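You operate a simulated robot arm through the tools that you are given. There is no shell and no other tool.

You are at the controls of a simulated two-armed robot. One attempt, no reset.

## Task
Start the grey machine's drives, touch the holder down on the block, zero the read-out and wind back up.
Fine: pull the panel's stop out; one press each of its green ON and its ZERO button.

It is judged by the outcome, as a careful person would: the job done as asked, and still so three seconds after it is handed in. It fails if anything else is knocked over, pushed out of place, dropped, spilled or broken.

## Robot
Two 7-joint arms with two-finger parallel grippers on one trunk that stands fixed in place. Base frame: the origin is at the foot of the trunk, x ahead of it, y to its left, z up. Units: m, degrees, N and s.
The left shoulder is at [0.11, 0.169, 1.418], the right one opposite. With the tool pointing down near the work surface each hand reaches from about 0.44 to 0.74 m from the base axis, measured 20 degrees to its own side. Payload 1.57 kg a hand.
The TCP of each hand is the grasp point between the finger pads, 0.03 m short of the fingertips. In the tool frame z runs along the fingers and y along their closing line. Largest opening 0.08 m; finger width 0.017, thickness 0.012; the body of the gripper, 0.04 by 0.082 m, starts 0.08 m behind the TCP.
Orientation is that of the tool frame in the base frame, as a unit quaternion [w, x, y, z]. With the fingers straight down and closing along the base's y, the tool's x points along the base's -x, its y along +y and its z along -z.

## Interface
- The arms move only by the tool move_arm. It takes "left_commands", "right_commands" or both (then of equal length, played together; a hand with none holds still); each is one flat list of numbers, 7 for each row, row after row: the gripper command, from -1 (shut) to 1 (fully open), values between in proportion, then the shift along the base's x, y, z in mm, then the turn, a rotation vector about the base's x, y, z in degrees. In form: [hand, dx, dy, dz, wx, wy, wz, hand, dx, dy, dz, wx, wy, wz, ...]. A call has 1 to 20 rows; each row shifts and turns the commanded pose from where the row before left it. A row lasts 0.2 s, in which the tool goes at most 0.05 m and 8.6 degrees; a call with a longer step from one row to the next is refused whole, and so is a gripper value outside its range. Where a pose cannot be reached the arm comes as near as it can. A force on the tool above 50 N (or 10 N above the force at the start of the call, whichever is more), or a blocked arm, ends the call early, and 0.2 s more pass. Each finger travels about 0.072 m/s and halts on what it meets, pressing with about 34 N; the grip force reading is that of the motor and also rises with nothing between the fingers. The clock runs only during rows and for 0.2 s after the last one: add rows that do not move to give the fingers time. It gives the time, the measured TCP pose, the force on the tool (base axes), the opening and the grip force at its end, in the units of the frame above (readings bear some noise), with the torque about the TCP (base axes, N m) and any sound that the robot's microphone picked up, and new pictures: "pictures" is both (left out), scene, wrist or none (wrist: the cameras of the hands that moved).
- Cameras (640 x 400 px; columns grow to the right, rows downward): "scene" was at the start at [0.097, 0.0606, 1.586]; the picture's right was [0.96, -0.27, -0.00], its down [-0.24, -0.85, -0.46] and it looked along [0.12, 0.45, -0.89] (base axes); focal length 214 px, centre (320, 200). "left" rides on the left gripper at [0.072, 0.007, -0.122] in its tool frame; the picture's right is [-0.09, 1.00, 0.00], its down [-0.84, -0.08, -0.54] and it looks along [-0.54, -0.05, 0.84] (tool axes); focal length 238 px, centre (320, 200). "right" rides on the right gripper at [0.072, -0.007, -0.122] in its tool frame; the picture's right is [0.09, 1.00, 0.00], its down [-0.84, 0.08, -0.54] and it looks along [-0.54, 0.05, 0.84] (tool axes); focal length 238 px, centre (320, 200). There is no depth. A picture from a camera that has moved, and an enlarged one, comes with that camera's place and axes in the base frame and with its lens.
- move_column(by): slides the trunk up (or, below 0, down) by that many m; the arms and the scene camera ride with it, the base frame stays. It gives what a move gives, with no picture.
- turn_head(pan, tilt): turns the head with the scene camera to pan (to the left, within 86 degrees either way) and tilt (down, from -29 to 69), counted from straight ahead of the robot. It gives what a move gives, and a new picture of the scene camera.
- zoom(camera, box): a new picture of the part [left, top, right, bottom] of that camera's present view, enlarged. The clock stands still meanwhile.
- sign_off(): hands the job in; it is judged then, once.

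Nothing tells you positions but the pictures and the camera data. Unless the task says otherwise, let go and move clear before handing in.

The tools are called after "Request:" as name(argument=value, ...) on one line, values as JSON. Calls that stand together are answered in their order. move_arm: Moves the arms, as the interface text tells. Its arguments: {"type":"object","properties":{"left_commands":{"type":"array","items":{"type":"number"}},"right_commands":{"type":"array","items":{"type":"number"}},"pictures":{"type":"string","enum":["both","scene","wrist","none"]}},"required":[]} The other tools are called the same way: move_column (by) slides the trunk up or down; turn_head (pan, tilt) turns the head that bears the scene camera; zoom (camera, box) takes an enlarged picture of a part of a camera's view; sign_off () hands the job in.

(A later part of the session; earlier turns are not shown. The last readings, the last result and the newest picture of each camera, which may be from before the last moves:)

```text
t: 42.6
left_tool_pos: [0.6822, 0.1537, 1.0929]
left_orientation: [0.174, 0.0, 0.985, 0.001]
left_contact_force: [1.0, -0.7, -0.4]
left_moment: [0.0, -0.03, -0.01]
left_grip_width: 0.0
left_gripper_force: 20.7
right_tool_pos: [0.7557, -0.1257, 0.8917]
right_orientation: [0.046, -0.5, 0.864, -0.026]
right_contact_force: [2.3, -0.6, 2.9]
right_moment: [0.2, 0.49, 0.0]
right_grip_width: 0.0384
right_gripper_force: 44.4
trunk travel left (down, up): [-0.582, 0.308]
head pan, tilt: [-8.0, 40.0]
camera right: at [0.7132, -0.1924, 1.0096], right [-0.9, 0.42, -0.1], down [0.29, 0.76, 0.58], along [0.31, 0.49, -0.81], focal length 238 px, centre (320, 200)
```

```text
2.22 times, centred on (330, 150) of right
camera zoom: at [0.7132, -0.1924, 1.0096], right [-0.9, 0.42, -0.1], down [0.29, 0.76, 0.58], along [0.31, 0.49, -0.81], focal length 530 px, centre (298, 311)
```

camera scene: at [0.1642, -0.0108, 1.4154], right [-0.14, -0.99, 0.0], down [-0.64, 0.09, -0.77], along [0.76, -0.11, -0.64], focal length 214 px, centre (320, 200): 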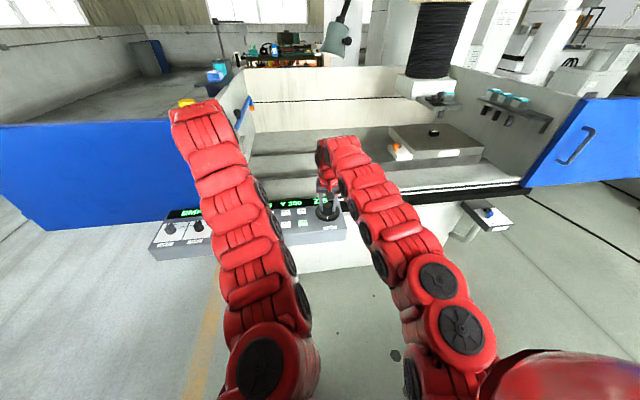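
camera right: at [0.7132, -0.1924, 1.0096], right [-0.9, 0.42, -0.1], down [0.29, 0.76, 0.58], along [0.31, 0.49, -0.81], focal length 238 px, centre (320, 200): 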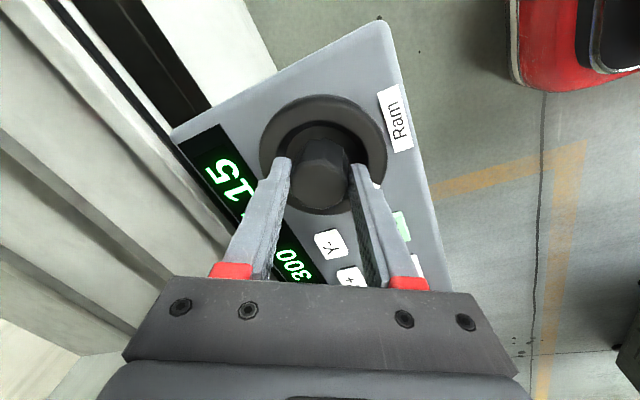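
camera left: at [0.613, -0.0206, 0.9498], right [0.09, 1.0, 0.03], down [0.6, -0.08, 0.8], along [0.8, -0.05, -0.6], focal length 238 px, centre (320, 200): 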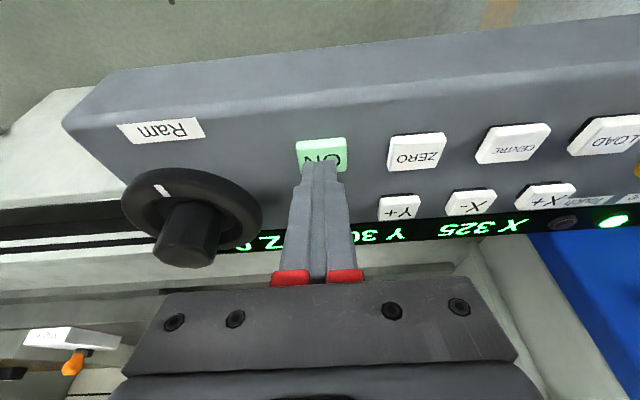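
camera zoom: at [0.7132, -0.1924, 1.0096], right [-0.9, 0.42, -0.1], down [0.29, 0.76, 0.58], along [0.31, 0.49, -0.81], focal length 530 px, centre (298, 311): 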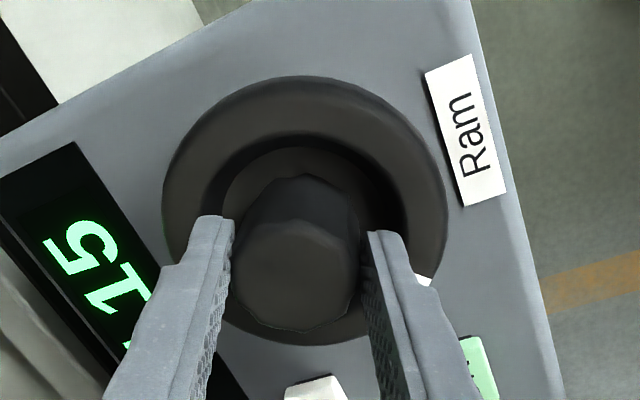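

Good grip, low loads. Turning clockwise 48° about the hand axis.

Request:
move_arm(right_commands=[-1, 0, 0, 0, 0.62, 0, -5.97, -1, 0, 0, 0, 0.62, 0, -5.97, -1, 0, 0, 0, 0.62, 0, -5.97, -1, 0, 0, 0, 0.62, 0, -5.97, -1, 0, 0, 0, 0.62, 0, -5.97, -1, 0, 0, 0, 0.62, 0, -5.97, -1, 0, 0, 0, 0.62, 0, -5.97, -1, 0, 0, 0, 0.62, 0, -5.97, -1, 0, 0, 0, 0, 0, 0], pictures="both")

Request:
zoom(camera="scene", box=[380, 80, 500, 180])

```text
t: 44.6
left_tool_pos: [0.6835, 0.1558, 1.0934]
left_orientation: [0.175, 0.0, 0.985, 0.0]
left_contact_force: [0.8, -0.4, -0.3]
left_moment: [0.02, 0.01, -0.01]
left_grip_width: 0.0
left_gripper_force: 22.2
right_tool_pos: [0.7545, -0.1237, 0.8899]
right_orientation: [0.052, -0.106, 0.993, -0.007]
right_contact_force: [7.1, 10.1, 3.5]
right_moment: [0.51, 0.01, 0.01]
right_grip_width: 0.037
right_gripper_force: 42.4
right hand out of reach, approached as far as the arm can: row 6
trunk travel left (down, up): [-0.582, 0.308]
head pan, tilt: [-8.0, 40.0]
camera scene: at [0.1647, -0.011, 1.4653], right [-0.14, -0.99, 0.0], down [-0.64, 0.09, -0.77], along [0.76, -0.11, -0.64], focal length 214 px, centre (320, 200)
camera right: at [0.6728, -0.1461, 1.0047], right [-0.3, 0.95, -0.03], down [0.74, 0.25, 0.62], along [0.6, 0.16, -0.78], focal length 238 px, centre (320, 200)
```

scene: 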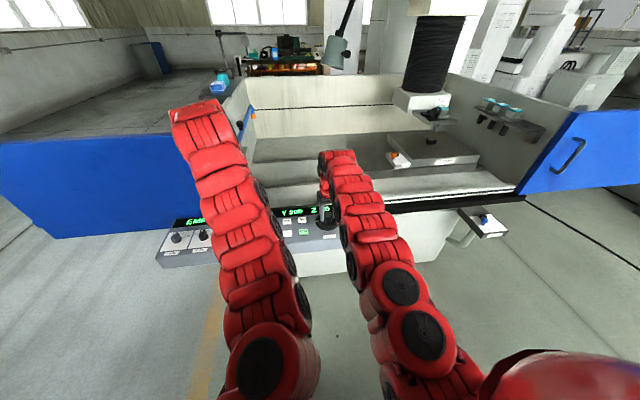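
right: 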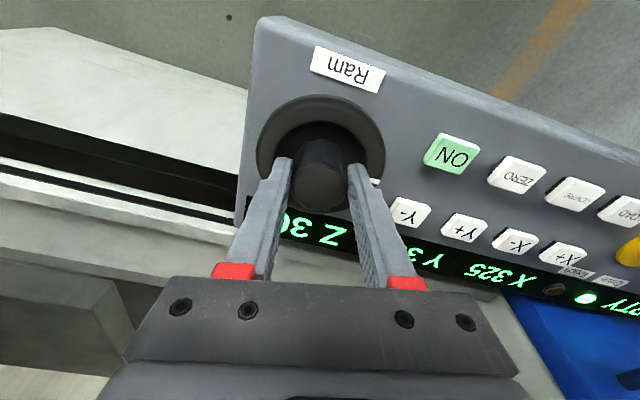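

```text
4.00 times, centred on (440, 130) of scene
camera zoom: at [0.1647, -0.011, 1.4653], right [-0.14, -0.99, 0.0], down [-0.64, 0.09, -0.77], along [0.76, -0.11, -0.64], focal length 858 px, centre (-160, 480)
```

zoom: 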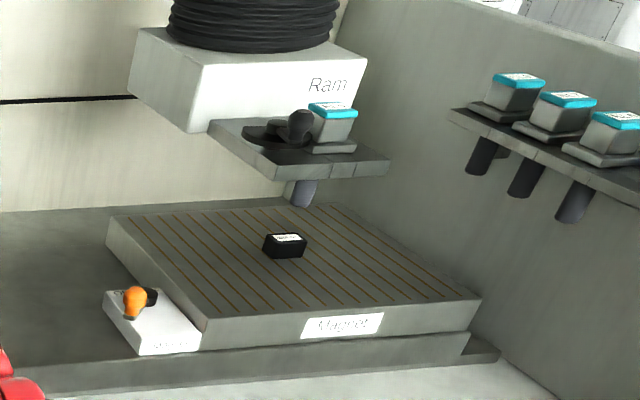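

Z ≈30 now; gap still ~45 mm. Continuing 30° more on this stroke.

Request:
move_arm(right_commands=[-1, 0, 2, 0, 0.62, 0, -5.97, -1, 0, 0, 0, 0.62, 0, -5.97, -1, 0, 0, 0, 0.62, 0, -5.97, -1, 0, 0, 0, 0.62, 0, -5.97, -1, 0, 0, 0, 0.62, 0, -5.97, -1, 0, 0, 0, 0, 0, 0], pictures="wrist")

Request:
zoom(camera="scene", box=[380, 80, 500, 180])

```text
t: 46.0
left_tool_pos: [0.6833, 0.1553, 1.0934]
left_orientation: [0.174, 0.0, 0.985, 0.001]
left_contact_force: [-0.6, -0.6, 0.1]
left_moment: [0.01, -0.04, -0.01]
left_grip_width: 0.0001
left_gripper_force: 21.5
right_tool_pos: [0.7542, -0.1226, 0.8895]
right_orientation: [0.052, 0.155, 0.986, 0.007]
right_contact_force: [6.5, 10.8, -1.1]
right_moment: [-0.77, -0.01, 0.06]
right_grip_width: 0.0368
right_gripper_force: 43.4
trunk travel left (down, up): [-0.582, 0.308]
head pan, tilt: [-8.0, 40.0]
camera right: at [0.6715, -0.107, 1.0042], right [0.22, 0.98, 0.02], down [0.76, -0.18, 0.62], along [0.61, -0.12, -0.78], focal length 238 px, centre (320, 200)
```

right: 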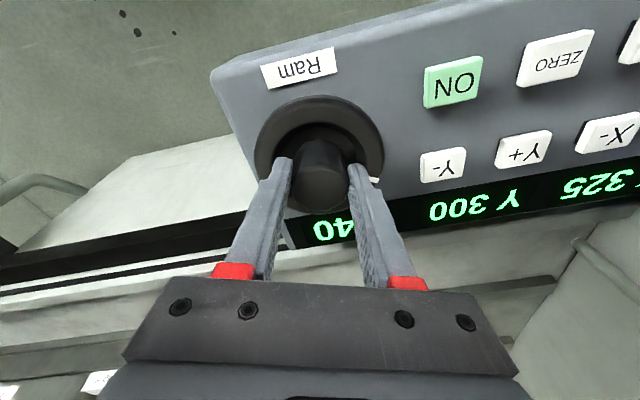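

```text
4.00 times, centred on (440, 130) of scene
camera zoom: at [0.1652, -0.0106, 1.4652], right [-0.14, -0.99, 0.0], down [-0.64, 0.09, -0.77], along [0.76, -0.11, -0.64], focal length 858 px, centre (-160, 480)
```

zoom: 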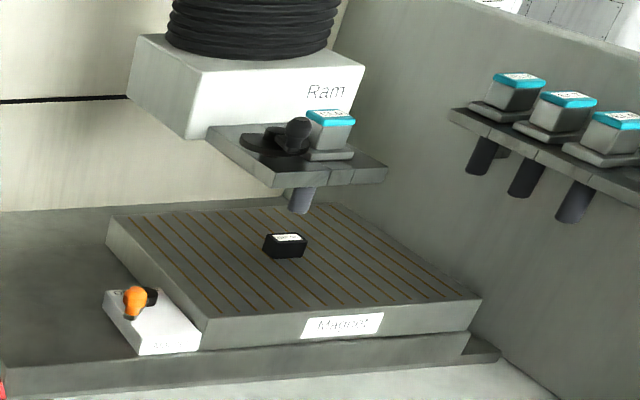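

Z 40, hand at −18°. 24° more on this stroke.

Request:
move_arm(right_commands=[-1, 1, 2, 0, 0.62, 0, -5.97, -1, 0, 0, 0, 0.62, 0, -5.97, -1, 0, 0, 0, 0.62, 0, -5.97, -1, 0, 0, 0, 0.62, 0, -5.97, -1, 0, 0, 0, 0, 0, 0], pictures="wrist")

Request:
zoom(camera="scene", box=[380, 80, 500, 180])

```text
t: 47.2
left_tool_pos: [0.6827, 0.1535, 1.0937]
left_orientation: [0.174, 0.0, 0.985, 0.0]
left_contact_force: [-0.1, -0.4, 0.0]
left_moment: [-0.03, 0.02, 0.0]
left_grip_width: 0.0002
left_gripper_force: 21.0
right_tool_pos: [0.7553, -0.1209, 0.8889]
right_orientation: [0.049, 0.357, 0.933, 0.017]
right_contact_force: [3.8, 6.9, -1.2]
right_moment: [-1.21, -0.23, 0.05]
right_grip_width: 0.0375
right_gripper_force: 43.7
trunk travel left (down, up): [-0.582, 0.308]
head pan, tilt: [-8.0, 40.0]
camera right: at [0.6846, -0.0781, 1.0054], right [0.59, 0.8, 0.06], down [0.61, -0.5, 0.61], along [0.52, -0.33, -0.79], focal length 238 px, centre (320, 200)
```

right: 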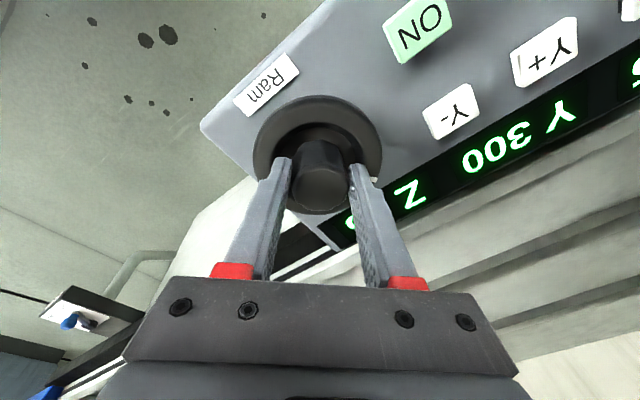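

```text
4.00 times, centred on (440, 130) of scene
camera zoom: at [0.1646, -0.0115, 1.4653], right [-0.14, -0.99, 0.0], down [-0.64, 0.09, -0.77], along [0.76, -0.11, -0.64], focal length 858 px, centre (-160, 480)
```

zoom: 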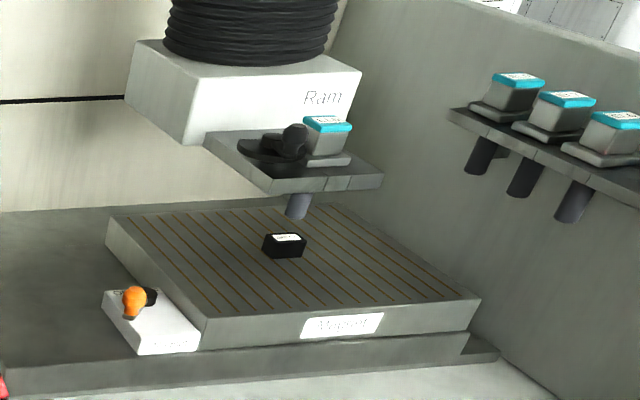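

Z≈48; ~24 mm to go. 18° more if the wrist allows.

Request:
move_arm(right_commands=[-1, 1, 1, 0, 0.62, 0, -5.97, -1, 0, 0, 0, 0.62, 0, -5.97, -1, 0, 0, 0, 0.62, 0, -5.97, -1, 0, 0, 0, 0, 0, 0], pictures="wrist")

Request:
zoom(camera="scene", box=[380, 80, 500, 180])

```text
t: 48.2
left_tool_pos: [0.6839, 0.1544, 1.0931]
left_orientation: [0.174, 0.0, 0.985, 0.0]
left_contact_force: [-0.5, 0.1, -0.2]
left_moment: [0.01, 0.01, -0.02]
left_grip_width: 0.0002
left_gripper_force: 20.5
right_tool_pos: [0.7555, -0.1205, 0.8904]
right_orientation: [0.045, 0.499, 0.865, 0.023]
right_contact_force: [11.8, 6.9, 2.6]
right_moment: [-0.91, 0.34, 0.05]
right_grip_width: 0.038
right_gripper_force: 43.4
trunk travel left (down, up): [-0.582, 0.308]
head pan, tilt: [-8.0, 40.0]
camera right: at [0.7017, -0.0616, 1.0072], right [0.81, 0.58, 0.08], down [0.43, -0.68, 0.59], along [0.4, -0.44, -0.8], focal length 238 px, centre (320, 200)
```

right: 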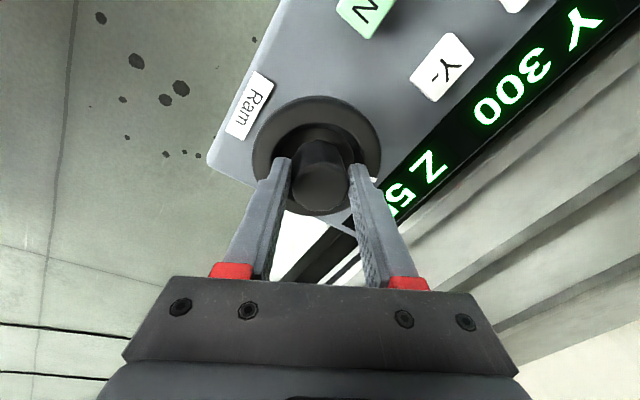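

```text
4.00 times, centred on (440, 130) of scene
camera zoom: at [0.1655, -0.0113, 1.4653], right [-0.14, -0.99, 0.0], down [-0.64, 0.09, -0.77], along [0.76, -0.11, -0.64], focal length 858 px, centre (-160, 480)
```

zoom: 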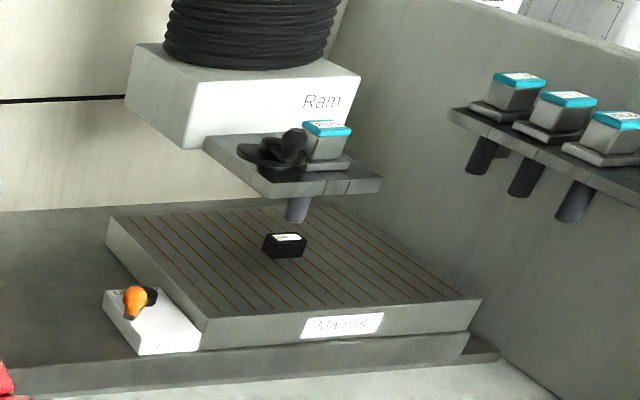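

Z≈55. Regripping: open, lift, swing back 120°; meanwhile the left arm moves outward so the Touch lamp becomes visible to the scene camera.

Request:
move_arm(right_commands=[0.6, 0, 0, 0, 0, 0, 0, 0.6, 0, 0, 0, 0, 0, 0, 0.6, 0, 0, 20, 0, 0, 0, 0.6, -1, -4, 20, 0, 0, 0, 0.6, 0, 0, 0, -0.78, 0, 7.46, 0.6, 0, 0, 0, -0.78, 0, 7.46, 0.6, 0, 0, 0, -0.78, 0, 7.46, 0.6, 0, 0, 0, -0.78, 0, 7.46, 0.6, 0, 0, 0, -0.78, 0, 7.46, 0.6, 0, 0, 0, -0.78, 0, 7.46, 0.6, 0, 0, 0, -0.78, 0, 7.46, 0.6, 0, 0, 0, -0.78, 0, 7.46, 0.6, 0, 0, 0, -0.78, 0, 7.46, 0.6, 0, 0, 0, -0.78, 0, 7.46, 0.6, 0, 0, 0, -0.78, 0, 7.46, 0.6, 0, 0, 0, -0.78, 0, 7.46, 0.6, 0, 0, 0, -0.78, 0, 7.46, 0.6, 0, 0, 0, -0.78, 0, 7.46, 0.6, 0, 0, 0, -0.78, 0, 7.46, 0.6, 0, 0, 0, -0.78, 0, 7.46], left_commands=[-1, 0, 0, 0, 0, 0, 0, -1, -5, 35, 0, 0, 0, 0, -1, -5, 35, 0, 0, 0, 0, -1, -5, 35, 0, 0, 0, 0, -1, -5, 35, 0, 0, 0, 0, -1, -5, 35, 0, 0, 0, 0, -1, -5, 35, 0, 0, 0, 0, -1, 0, 0, 0, 0, 0, 0, -1, 0, 0, 0, 0, 0, 0, -1, 0, 0, 0, 0, 0, 0, -1, 0, 0, 0, 0, 0, 0, -1, 0, 0, 0, 0, 0, 0, -1, 0, 0, 0, 0, 0, 0, -1, 0, 0, 0, 0, 0, 0, -1, 0, 0, 0, 0, 0, 0, -1, 0, 0, 0, 0, 0, 0, -1, 0, 0, 0, 0, 0, 0, -1, 0, 0, 0, 0, 0, 0, -1, 0, 0, 0, 0, 0, 0, -1, 0, 0, 0, 0, 0, 0], pictures="both")

Request:
zoom(camera="scene", box=[220, 180, 360, 260])

```text
t: 52.4
left_tool_pos: [0.6542, 0.3648, 1.0889]
left_orientation: [0.175, 0.0, 0.985, 0.001]
left_contact_force: [-0.6, -0.9, -0.3]
left_moment: [0.02, 0.02, 0.01]
left_grip_width: 0.0002
left_gripper_force: 21.1
left hand out of reach, approached as far as the arm can: row 6
right_tool_pos: [0.7515, -0.1251, 0.9295]
right_orientation: [0.046, -0.501, 0.864, -0.027]
right_contact_force: [-0.1, 0.0, 0.1]
right_moment: [0.01, 0.01, 0.01]
right_grip_width: 0.064
right_gripper_force: 0.0
right hand out of reach, approached as far as the arm can: row 5
trunk travel left (down, up): [-0.582, 0.308]
head pan, tilt: [-8.0, 40.0]
camera scene: at [0.164, -0.0127, 1.4654], right [-0.14, -0.99, 0.0], down [-0.64, 0.09, -0.77], along [0.76, -0.11, -0.64], focal length 214 px, centre (320, 200)
camera right: at [0.7087, -0.1919, 1.0478], right [-0.91, 0.41, -0.1], down [0.29, 0.77, 0.58], along [0.31, 0.49, -0.81], focal length 238 px, centre (320, 200)
camera left: at [0.5437, 0.3709, 1.1788], right [0.09, 1.0, 0.03], down [0.6, -0.08, 0.8], along [0.8, -0.05, -0.6], focal length 238 px, centre (320, 200)
```

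scene: 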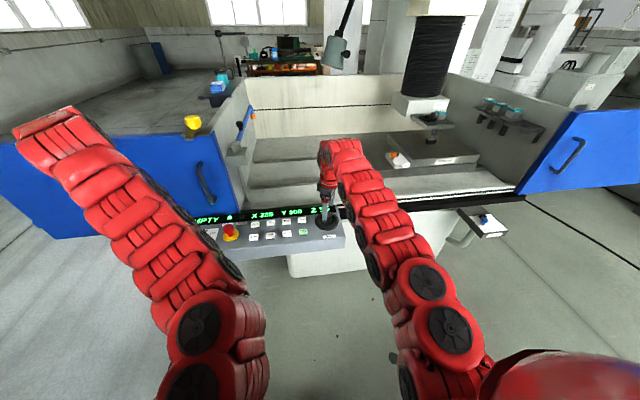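
right: 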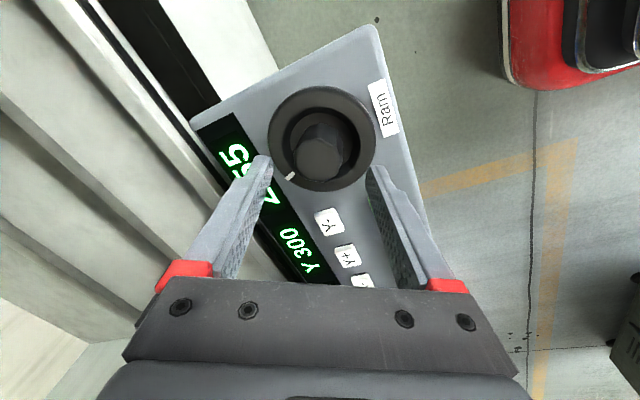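
left: 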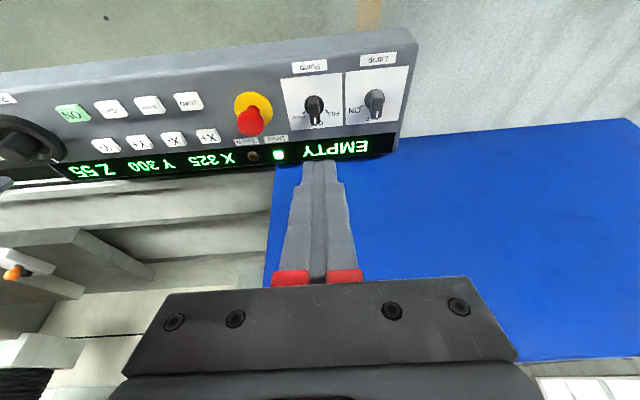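

```text
4.57 times, centred on (290, 220) of scene
camera zoom: at [0.164, -0.0127, 1.4654], right [-0.14, -0.99, 0.0], down [-0.64, 0.09, -0.77], along [0.76, -0.11, -0.64], focal length 980 px, centre (457, 109)
```

zoom: 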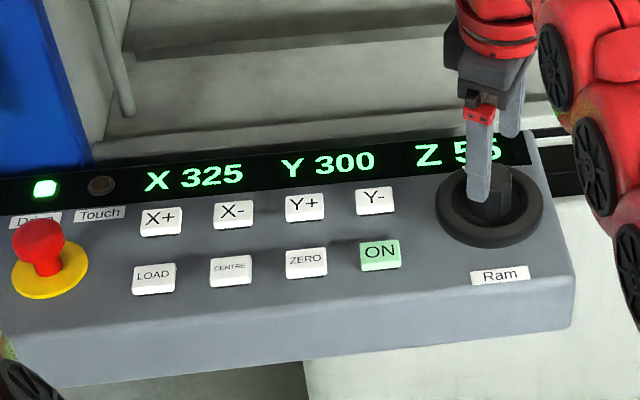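

Clear view of the Drive/Touch lamps and Z 55 from both other cameras. Descending and regripping the hub.

Request:
move_arm(right_commands=[0.6, 3, 0, -20, 0, 0, 0, 0.6, 1, 0, -18, 0, 0, 0, 0.6, 0, 0, 0, 0, 0, 0], pictures="wrist")

Request:
zoom(camera="right", box=[200, 60, 460, 240])

```text
t: 53.2
left_tool_pos: [0.6541, 0.3641, 1.0904]
left_orientation: [0.175, -0.001, 0.984, 0.001]
left_contact_force: [-0.4, 0.1, 0.0]
left_moment: [-0.02, 0.01, -0.04]
left_grip_width: 0.0
left_gripper_force: 21.0
right_tool_pos: [0.7561, -0.1262, 0.8904]
right_orientation: [0.046, -0.5, 0.864, -0.026]
right_contact_force: [0.0, -0.8, 0.4]
right_moment: [-0.02, 0.01, 0.01]
right_grip_width: 0.0642
right_gripper_force: 0.1
trunk travel left (down, up): [-0.582, 0.308]
head pan, tilt: [-8.0, 40.0]
camera right: at [0.713, -0.1924, 1.0097], right [-0.9, 0.42, -0.1], down [0.29, 0.76, 0.58], along [0.31, 0.49, -0.81], focal length 238 px, centre (320, 200)
```

right: 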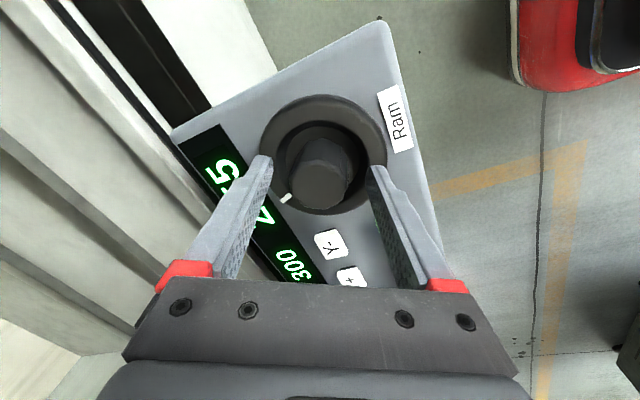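

```text
2.22 times, centred on (330, 150) of right
camera zoom: at [0.713, -0.1924, 1.0097], right [-0.9, 0.42, -0.1], down [0.29, 0.76, 0.58], along [0.31, 0.49, -0.81], focal length 530 px, centre (298, 311)
```

zoom: 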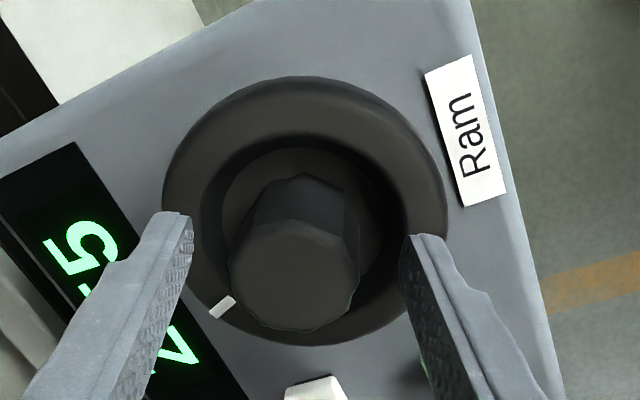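

Centred. Closing, then turning 12° clockwise.

Request:
move_arm(right_commands=[-1, 0, 0, 0, 0, 0, 0, -1, 0, 0, 0, 0, 0, 0, -1, 0, 0, 0, 0, 0, 0, -1, 0, 0, 0, 0.62, 0, -5.97, -1, 0, 0, 0, 0.62, 0, -5.97, -1, 0, 0, 0, 0, 0, 0], pictures="none")

Request:
zoom(camera="scene", box=[400, 100, 460, 150])

Request:
zoom(camera="left", box=[50, 80, 310, 200])

```text
t: 54.6
left_tool_pos: [0.6545, 0.3662, 1.0895]
left_orientation: [0.175, 0.0, 0.985, 0.001]
left_contact_force: [-0.5, 1.0, 0.5]
left_moment: [0.0, 0.01, 0.01]
left_grip_width: 0.0
left_gripper_force: 21.2
right_tool_pos: [0.7548, -0.126, 0.8915]
right_orientation: [0.049, -0.407, 0.912, -0.023]
right_contact_force: [-2.4, 0.3, -1.5]
right_moment: [-0.21, 1.07, -0.01]
right_grip_width: 0.0378
right_gripper_force: 43.4
trunk travel left (down, up): [-0.582, 0.308]
head pan, tilt: [-8.0, 40.0]
```

```text
8.00 times, centred on (430, 125) of scene
camera zoom: at [0.1641, -0.0127, 1.4654], right [-0.14, -0.99, 0.0], down [-0.64, 0.09, -0.77], along [0.76, -0.11, -0.64], focal length 1716 px, centre (-560, 800)
```

zoom: 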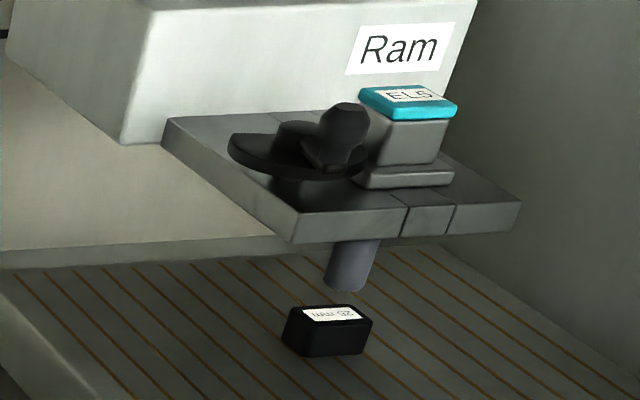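

```text
2.46 times, centred on (180, 140) of left
camera zoom: at [0.5438, 0.3709, 1.1787], right [0.09, 1.0, 0.03], down [0.6, -0.08, 0.8], along [0.8, -0.05, -0.6], focal length 587 px, centre (665, 348)
```

zoom: 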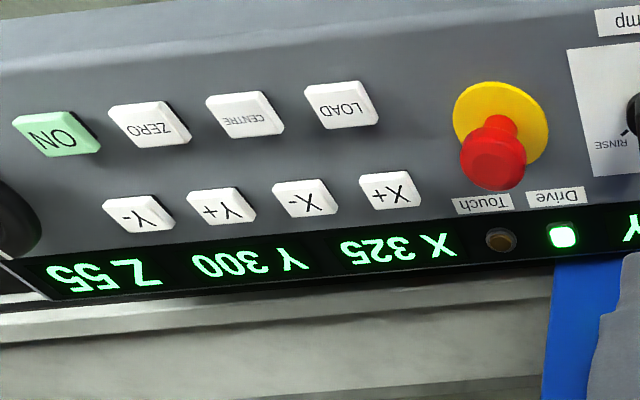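

Block is a 25 mm gauge block, roughly 20 mm below the holder; Touch lamp off. Turning 24° more.

Request:
move_arm(right_commands=[-1, 0, 0, 0, 0.62, 0, -5.97, -1, 0, 0, 0, 0.62, 0, -5.97, -1, 0, 0, 0, 0.62, 0, -5.97, -1, 0, 0, 0, 0.62, 0, -5.97, -1, 0, 0, 0, 0, 0, 0], pictures="none")

Request:
zoom(camera="scene", box=[400, 100, 460, 150])

Request:
zoom(camera="left", box=[0, 80, 310, 200])

```text
t: 55.8
left_tool_pos: [0.6556, 0.3656, 1.0884]
left_orientation: [0.175, 0.0, 0.985, 0.002]
left_contact_force: [0.1, -0.4, 0.8]
left_moment: [-0.01, 0.0, 0.0]
left_grip_width: 0.0
left_gripper_force: 21.3
right_tool_pos: [0.7559, -0.1243, 0.8897]
right_orientation: [0.052, -0.208, 0.977, -0.012]
right_contact_force: [-7.2, 4.6, -9.2]
right_moment: [0.85, 0.39, 0.02]
right_grip_width: 0.037
right_gripper_force: 42.9
trunk travel left (down, up): [-0.582, 0.308]
head pan, tilt: [-8.0, 40.0]
```

```text
8.00 times, centred on (430, 125) of scene
camera zoom: at [0.1642, -0.0122, 1.4653], right [-0.14, -0.99, 0.0], down [-0.64, 0.09, -0.77], along [0.76, -0.11, -0.64], focal length 1716 px, centre (-560, 800)
```

zoom: 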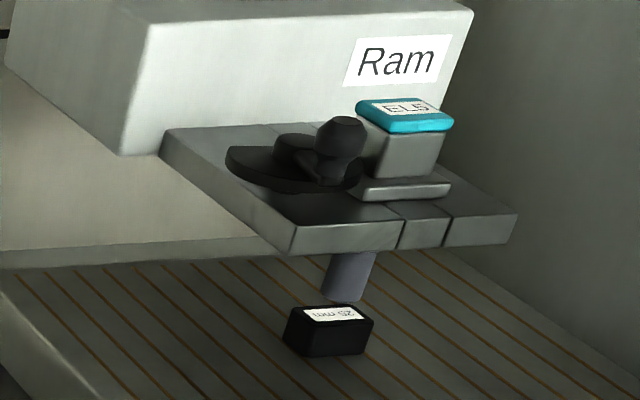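

```text
2.06 times, centred on (155, 140) of left
camera zoom: at [0.5438, 0.3714, 1.1785], right [0.09, 1.0, 0.03], down [0.6, -0.08, 0.8], along [0.8, -0.05, -0.6], focal length 492 px, centre (661, 324)
```

zoom: 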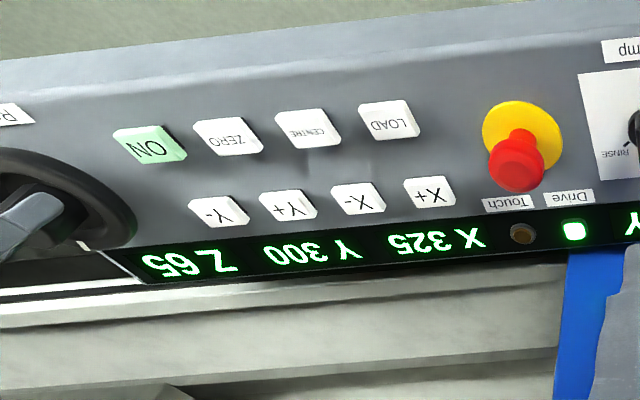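

Z 65, ~10–12 mm left. 12° more.

Request:
move_arm(right_commands=[-1, 0, 0, 0, 0.41, 0, -3.98, -1, 0, 0, 0, 0.41, 0, -3.98, -1, 0, 0, 0, 0.41, 0, -3.98, -1, 0, 0, 0, 0, 0, 0], pictures="none")

Request:
zoom(camera="scene", box=[400, 100, 460, 150])

Request:
zoom(camera="left", box=[0, 80, 310, 200])

```text
t: 56.8
left_tool_pos: [0.6539, 0.3663, 1.0892]
left_orientation: [0.175, 0.0, 0.985, 0.001]
left_contact_force: [0.3, -0.7, -0.1]
left_moment: [0.03, -0.02, 0.01]
left_grip_width: 0.0
left_gripper_force: 21.0
right_tool_pos: [0.7533, -0.1251, 0.8911]
right_orientation: [0.052, -0.105, 0.993, -0.007]
right_contact_force: [-9.7, 9.8, -10.3]
right_moment: [0.51, 1.21, 0.03]
right_grip_width: 0.0369
right_gripper_force: 42.8
trunk travel left (down, up): [-0.582, 0.308]
head pan, tilt: [-8.0, 40.0]
```

```text
8.00 times, centred on (430, 125) of scene
camera zoom: at [0.1641, -0.0112, 1.4654], right [-0.14, -0.99, 0.0], down [-0.64, 0.09, -0.77], along [0.76, -0.11, -0.64], focal length 1716 px, centre (-560, 800)
```

zoom: 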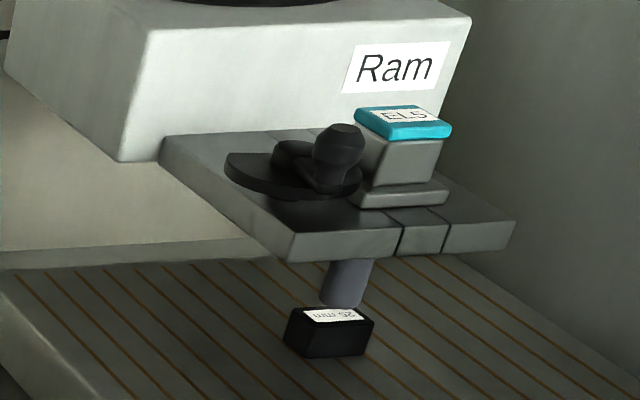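

```text
2.06 times, centred on (155, 140) of left
camera zoom: at [0.5436, 0.3721, 1.1783], right [0.09, 1.0, 0.03], down [0.6, -0.08, 0.8], along [0.8, -0.05, -0.6], focal length 492 px, centre (661, 324)
```

zoom: 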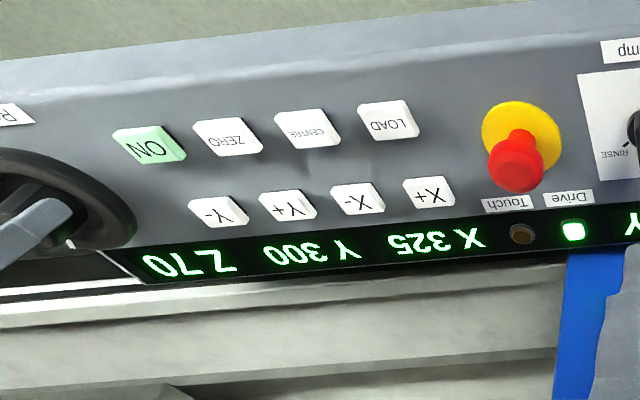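

Z 70, Touch still off. Now 6° (2 mm) with a small load-relief shift.

Request:
move_arm(right_commands=[-1, -1, 1, -1, 0.21, 0, -1.99, -1, 0, 0, 0, 0.21, 0, -1.99, -1, 0, 0, 0, 0.21, 0, -1.99, -1, 0, 0, 0, 0, 0, 0], pictures="none")

Request:
zoom(camera="scene", box=[400, 100, 460, 150])

Request:
zoom(camera="left", box=[0, 80, 310, 200])

```text
t: 57.8
left_tool_pos: [0.6537, 0.3662, 1.089]
left_orientation: [0.175, -0.001, 0.985, 0.002]
left_contact_force: [-0.4, 0.0, 0.5]
left_moment: [-0.02, -0.05, -0.01]
left_grip_width: 0.0
left_gripper_force: 21.5
right_tool_pos: [0.7549, -0.1235, 0.892]
right_orientation: [0.055, -0.053, 0.997, -0.005]
right_contact_force: [-3.5, 8.9, -1.2]
right_moment: [0.24, 0.18, 0.06]
right_grip_width: 0.0367
right_gripper_force: 43.2
trunk travel left (down, up): [-0.582, 0.308]
head pan, tilt: [-8.0, 40.0]
```

```text
8.00 times, centred on (430, 125) of scene
camera zoom: at [0.1639, -0.0113, 1.4655], right [-0.14, -0.99, 0.0], down [-0.64, 0.09, -0.77], along [0.76, -0.11, -0.64], focal length 1716 px, centre (-560, 800)
```

zoom: 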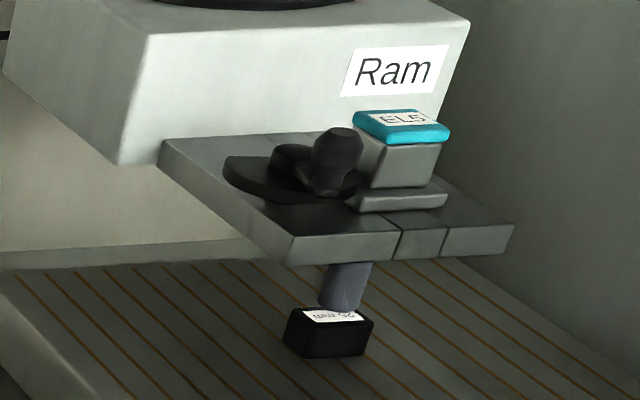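

```text
2.06 times, centred on (155, 140) of left
camera zoom: at [0.5436, 0.372, 1.1785], right [0.09, 1.0, 0.03], down [0.6, -0.08, 0.8], along [0.8, -0.05, -0.6], focal length 492 px, centre (661, 324)
```

zoom: 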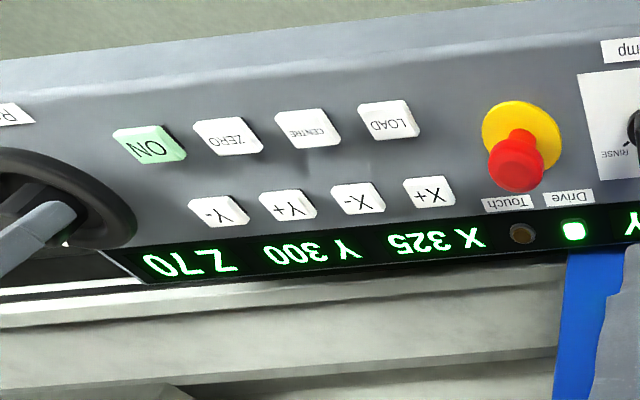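

Still off; ~5 mm left. Another 6°, slowly.

Request:
move_arm(right_commands=[-1, 0, 1, 0, 0.15, 0, -1.49, -1, 0, 0, 0, 0.15, 0, -1.49, -1, 0, 0, 0, 0.15, 0, -1.49, -1, 0, 0, 0, 0.15, 0, -1.49, -1, 0, 0, 0, 0, 0, 0], pictures="none")

Request:
zoom(camera="scene", box=[410, 120, 450, 150])

Request:
zoom(camera="left", box=[0, 80, 310, 200])

```text
t: 59.0
left_tool_pos: [0.6551, 0.3653, 1.0897]
left_orientation: [0.174, -0.001, 0.985, 0.002]
left_contact_force: [0.8, 0.3, -0.4]
left_moment: [-0.01, -0.01, -0.04]
left_grip_width: 0.0001
left_gripper_force: 20.9
right_tool_pos: [0.7553, -0.1235, 0.8908]
right_orientation: [0.053, 0.0, 0.999, -0.001]
right_contact_force: [4.7, 4.0, 3.5]
right_moment: [0.12, -0.04, -0.01]
right_grip_width: 0.0365
right_gripper_force: 42.8
trunk travel left (down, up): [-0.582, 0.308]
head pan, tilt: [-8.0, 40.0]
```

```text
13.33 times, centred on (430, 135) of scene
camera zoom: at [0.1642, -0.012, 1.4655], right [-0.14, -0.99, 0.0], down [-0.64, 0.09, -0.77], along [0.76, -0.11, -0.64], focal length 2860 px, centre (-1147, 1067)
```

zoom: 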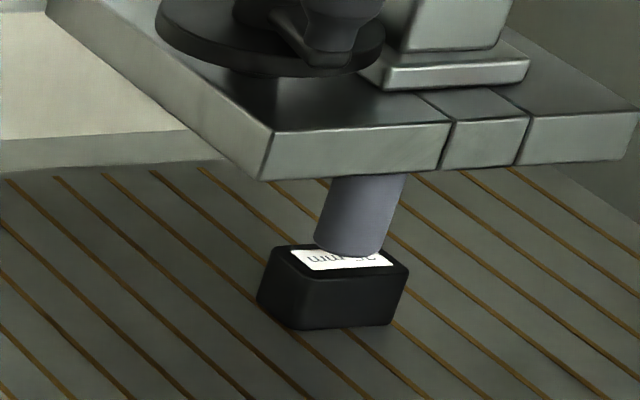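

```text
2.06 times, centred on (155, 140) of left
camera zoom: at [0.5438, 0.3714, 1.1786], right [0.09, 1.0, 0.03], down [0.6, -0.08, 0.8], along [0.8, -0.05, -0.6], focal length 492 px, centre (661, 324)
```

zoom: 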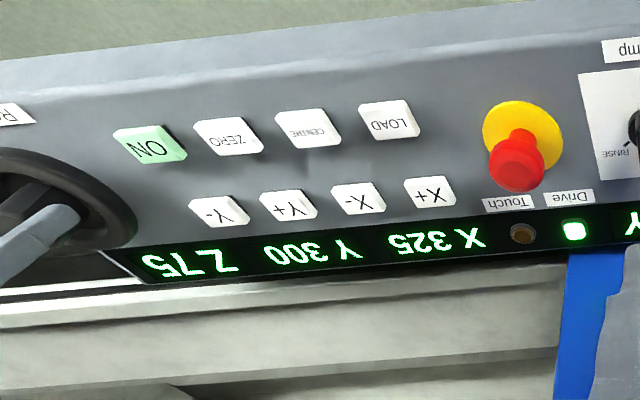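

Z 75. Touch off still; maybe 5 mm left. Another 6°.

Request:
move_arm(right_commands=[-1, 0, 0, 0, 0.15, 0, -1.49, -1, 0, 0, 0, 0.15, 0, -1.49, -1, 0, 0, 0, 0.15, 0, -1.49, -1, 0, 0, 0, 0.15, 0, -1.49, -1, 0, 0, 0, 0, 0, 0], pictures="none")

Request:
zoom(camera="scene", box=[410, 120, 450, 150])

Request:
zoom(camera="left", box=[0, 80, 310, 200])

```text
t: 60.2
left_tool_pos: [0.6539, 0.3651, 1.0892]
left_orientation: [0.174, 0.0, 0.985, 0.002]
left_contact_force: [-0.7, 0.3, -0.1]
left_moment: [0.01, 0.0, -0.02]
left_grip_width: 0.0
left_gripper_force: 21.4
right_tool_pos: [0.7547, -0.1238, 0.8921]
right_orientation: [0.054, 0.052, 0.997, 0.0]
right_contact_force: [7.3, 0.4, 7.5]
right_moment: [-0.11, -0.67, -0.06]
right_grip_width: 0.0363
right_gripper_force: 42.9
trunk travel left (down, up): [-0.582, 0.308]
head pan, tilt: [-8.0, 40.0]
```

```text
13.33 times, centred on (430, 135) of scene
camera zoom: at [0.1641, -0.0123, 1.4654], right [-0.14, -0.99, 0.0], down [-0.64, 0.09, -0.77], along [0.76, -0.11, -0.64], focal length 2860 px, centre (-1147, 1067)
```

zoom: 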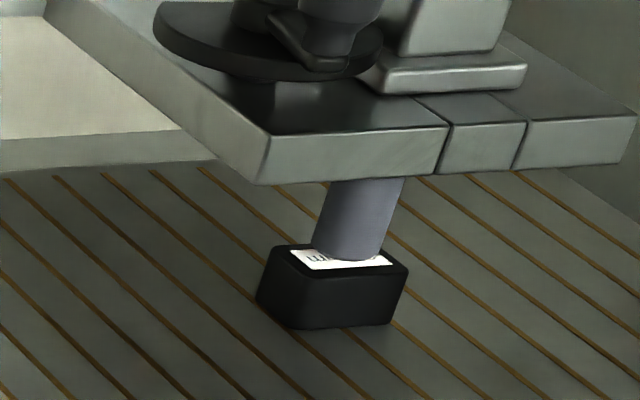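

```text
2.06 times, centred on (155, 140) of left
camera zoom: at [0.5437, 0.3711, 1.1787], right [0.09, 1.0, 0.03], down [0.6, -0.08, 0.8], along [0.8, -0.05, -0.6], focal length 492 px, centre (661, 324)
```

zoom: 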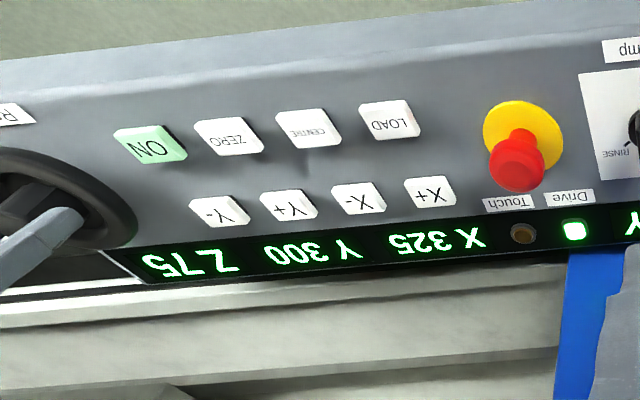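

Very near. 4° more in 1° rows.

Request:
move_arm(right_commands=[-1, 0, 0, 0, 0.1, 0, -1, -1, 0, 0, 0, 0.1, 0, -1, -1, 0, 0, 0, 0.1, 0, -1, -1, 0, 0, 0, 0.1, 0, -1, -1, 0, 0, 0, 0, 0, 0], pictures="none")

Request:
zoom(camera="scene", box=[410, 120, 450, 150])

Request:
zoom(camera="left", box=[0, 80, 310, 200])

```text
t: 61.4
left_tool_pos: [0.6548, 0.3652, 1.0898]
left_orientation: [0.175, 0.0, 0.985, 0.001]
left_contact_force: [-0.4, 0.2, 0.0]
left_moment: [-0.03, -0.03, -0.01]
left_grip_width: 0.0
left_gripper_force: 21.3
right_tool_pos: [0.755, -0.1229, 0.8918]
right_orientation: [0.054, 0.087, 0.995, 0.002]
right_contact_force: [11.8, 0.2, 11.7]
right_moment: [-0.03, -0.05, -0.01]
right_grip_width: 0.0364
right_gripper_force: 43.7
trunk travel left (down, up): [-0.582, 0.308]
head pan, tilt: [-8.0, 40.0]
```

```text
13.33 times, centred on (430, 135) of scene
camera zoom: at [0.164, -0.0123, 1.4655], right [-0.14, -0.99, 0.0], down [-0.64, 0.09, -0.77], along [0.76, -0.11, -0.64], focal length 2860 px, centre (-1147, 1067)
```

zoom: 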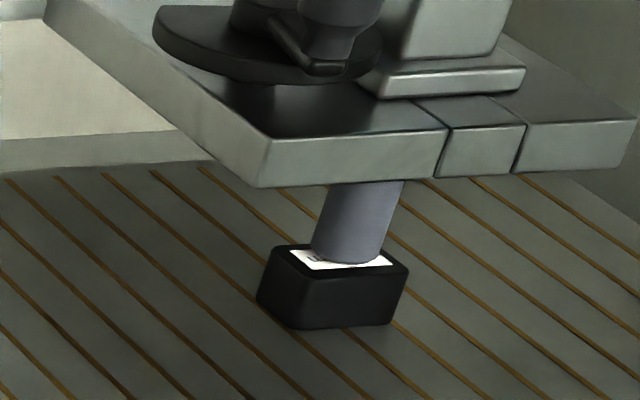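

```text
2.06 times, centred on (155, 140) of left
camera zoom: at [0.5437, 0.3712, 1.1787], right [0.09, 1.0, 0.03], down [0.6, -0.08, 0.8], along [0.8, -0.05, -0.6], focal length 492 px, centre (661, 324)
```

zoom: 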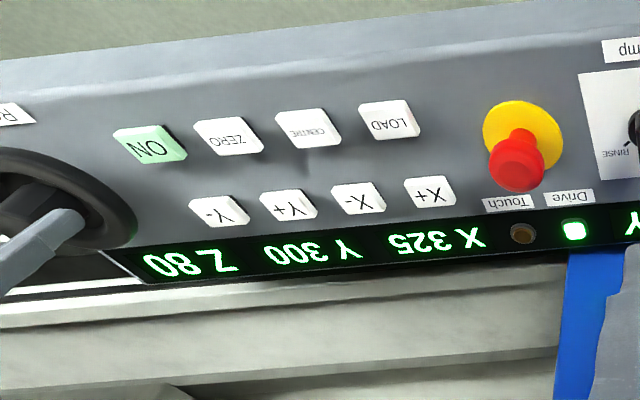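

Z reads 80, no touch yet. 2° steps now.

Request:
move_arm(right_commands=[-1, 1, 0, 1, 0.1, 0, -1, -1, 0, 0, 0, 0.1, 0, -1, -1, 0, 0, 0, 0, 0, 0], pictures="none")

Request:
zoom(camera="scene", box=[410, 120, 450, 150])

Request:
zoom(camera="left", box=[0, 80, 310, 200])

```text
t: 62.2
left_tool_pos: [0.6553, 0.3634, 1.0889]
left_orientation: [0.174, 0.0, 0.985, 0.002]
left_contact_force: [-0.4, -0.1, 0.6]
left_moment: [0.02, 0.01, 0.01]
left_grip_width: 0.0
left_gripper_force: 21.2
right_tool_pos: [0.7557, -0.1227, 0.8918]
right_orientation: [0.052, 0.104, 0.993, 0.003]
right_contact_force: [10.4, -0.2, 9.2]
right_moment: [-0.62, -0.25, 0.02]
right_grip_width: 0.0365
right_gripper_force: 43.2
trunk travel left (down, up): [-0.582, 0.308]
head pan, tilt: [-8.0, 40.0]
```

```text
13.33 times, centred on (430, 135) of scene
camera zoom: at [0.1643, -0.0123, 1.4654], right [-0.14, -0.99, 0.0], down [-0.64, 0.09, -0.77], along [0.76, -0.11, -0.64], focal length 2860 px, centre (-1147, 1067)
```

zoom: 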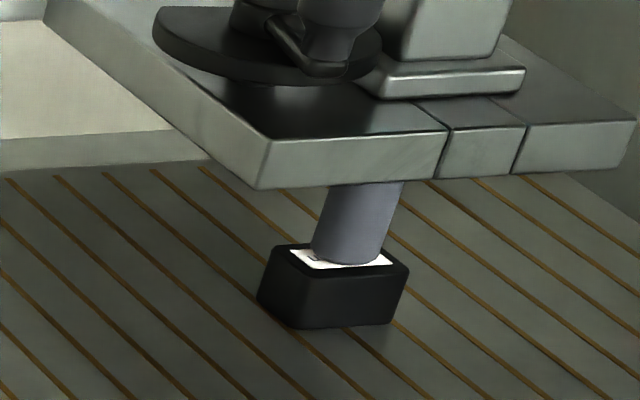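

```text
2.06 times, centred on (155, 140) of left
camera zoom: at [0.5439, 0.3712, 1.1785], right [0.09, 1.0, 0.03], down [0.6, -0.08, 0.8], along [0.8, -0.05, -0.6], focal length 492 px, centre (661, 324)
```

zoom: 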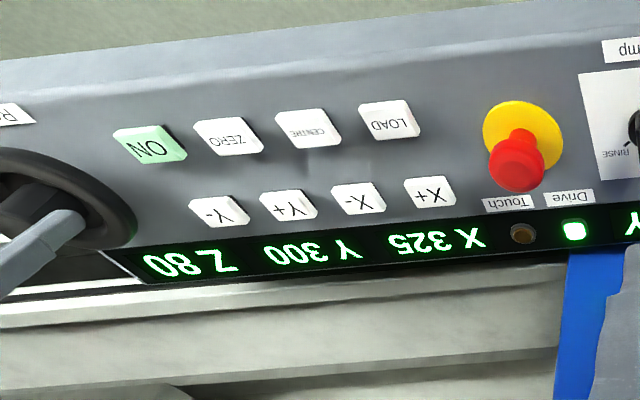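

Request:
move_arm(right_commands=[-1, 0, 0, 0, 0.1, 0, -1, -1, 0, 0, 0, 0.1, 0, -1, -1, 0, 0, 0, 0, 0, 0], pictures="none")

Request:
zoom(camera="scene", box=[410, 120, 450, 150])

Request:
zoom(camera="left", box=[0, 80, 310, 200])

```text
t: 63.0
left_tool_pos: [0.6549, 0.3653, 1.0892]
left_orientation: [0.175, 0.0, 0.985, 0.002]
left_contact_force: [-0.3, 0.1, 0.2]
left_moment: [0.01, -0.02, 0.0]
left_grip_width: 0.0
left_gripper_force: 21.3
right_tool_pos: [0.7562, -0.1224, 0.8915]
right_orientation: [0.051, 0.122, 0.991, 0.004]
right_contact_force: [6.4, 1.5, 6.5]
right_moment: [-0.42, -0.24, 0.03]
right_grip_width: 0.0368
right_gripper_force: 42.7
trunk travel left (down, up): [-0.582, 0.308]
head pan, tilt: [-8.0, 40.0]
```

```text
13.33 times, centred on (430, 135) of scene
camera zoom: at [0.1643, -0.012, 1.4653], right [-0.14, -0.99, 0.0], down [-0.64, 0.09, -0.77], along [0.76, -0.11, -0.64], focal length 2860 px, centre (-1147, 1067)
```

zoom: 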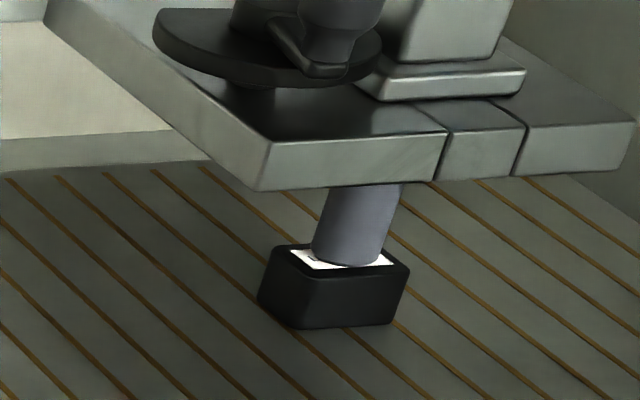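

```text
2.06 times, centred on (155, 140) of left
camera zoom: at [0.5439, 0.3714, 1.1784], right [0.09, 1.0, 0.03], down [0.6, -0.08, 0.8], along [0.8, -0.05, -0.6], focal length 492 px, centre (661, 324)
```

zoom: 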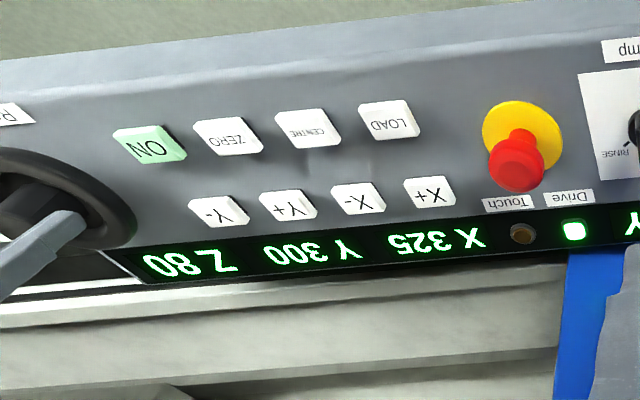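

Request:
move_arm(right_commands=[-1, 0, 0, 0, 0.1, 0, -1, -1, 0, 0, 0, 0.1, 0, -1, -1, 0, 0, 0, 0, 0, 0], pictures="none")

Request:
zoom(camera="scene", box=[410, 120, 450, 150])

Request:
zoom(camera="left", box=[0, 80, 310, 200])

```text
t: 63.8
left_tool_pos: [0.6533, 0.3643, 1.0893]
left_orientation: [0.175, 0.0, 0.985, 0.002]
left_contact_force: [0.2, -0.4, -0.8]
left_moment: [-0.02, -0.01, 0.02]
left_grip_width: 0.0001
left_gripper_force: 20.7
right_tool_pos: [0.7546, -0.1219, 0.8917]
right_orientation: [0.052, 0.139, 0.989, 0.005]
right_contact_force: [4.4, 3.6, 2.2]
right_moment: [-0.5, 0.14, 0.03]
right_grip_width: 0.0364
right_gripper_force: 43.3
trunk travel left (down, up): [-0.582, 0.308]
head pan, tilt: [-8.0, 40.0]
```

```text
13.33 times, centred on (430, 135) of scene
camera zoom: at [0.1643, -0.012, 1.4653], right [-0.14, -0.99, 0.0], down [-0.64, 0.09, -0.77], along [0.76, -0.11, -0.64], focal length 2860 px, centre (-1147, 1067)
```

zoom: 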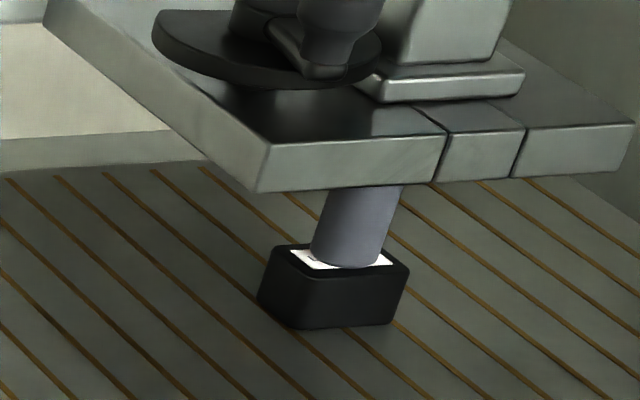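

```text
2.06 times, centred on (155, 140) of left
camera zoom: at [0.5439, 0.3715, 1.1784], right [0.09, 1.0, 0.03], down [0.6, -0.08, 0.8], along [0.8, -0.05, -0.6], focal length 492 px, centre (661, 324)
```

zoom: 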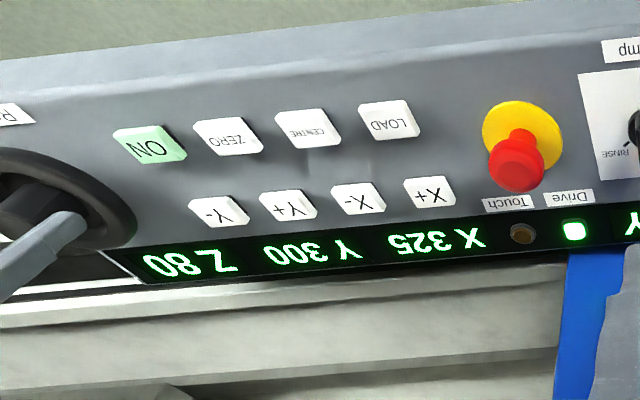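

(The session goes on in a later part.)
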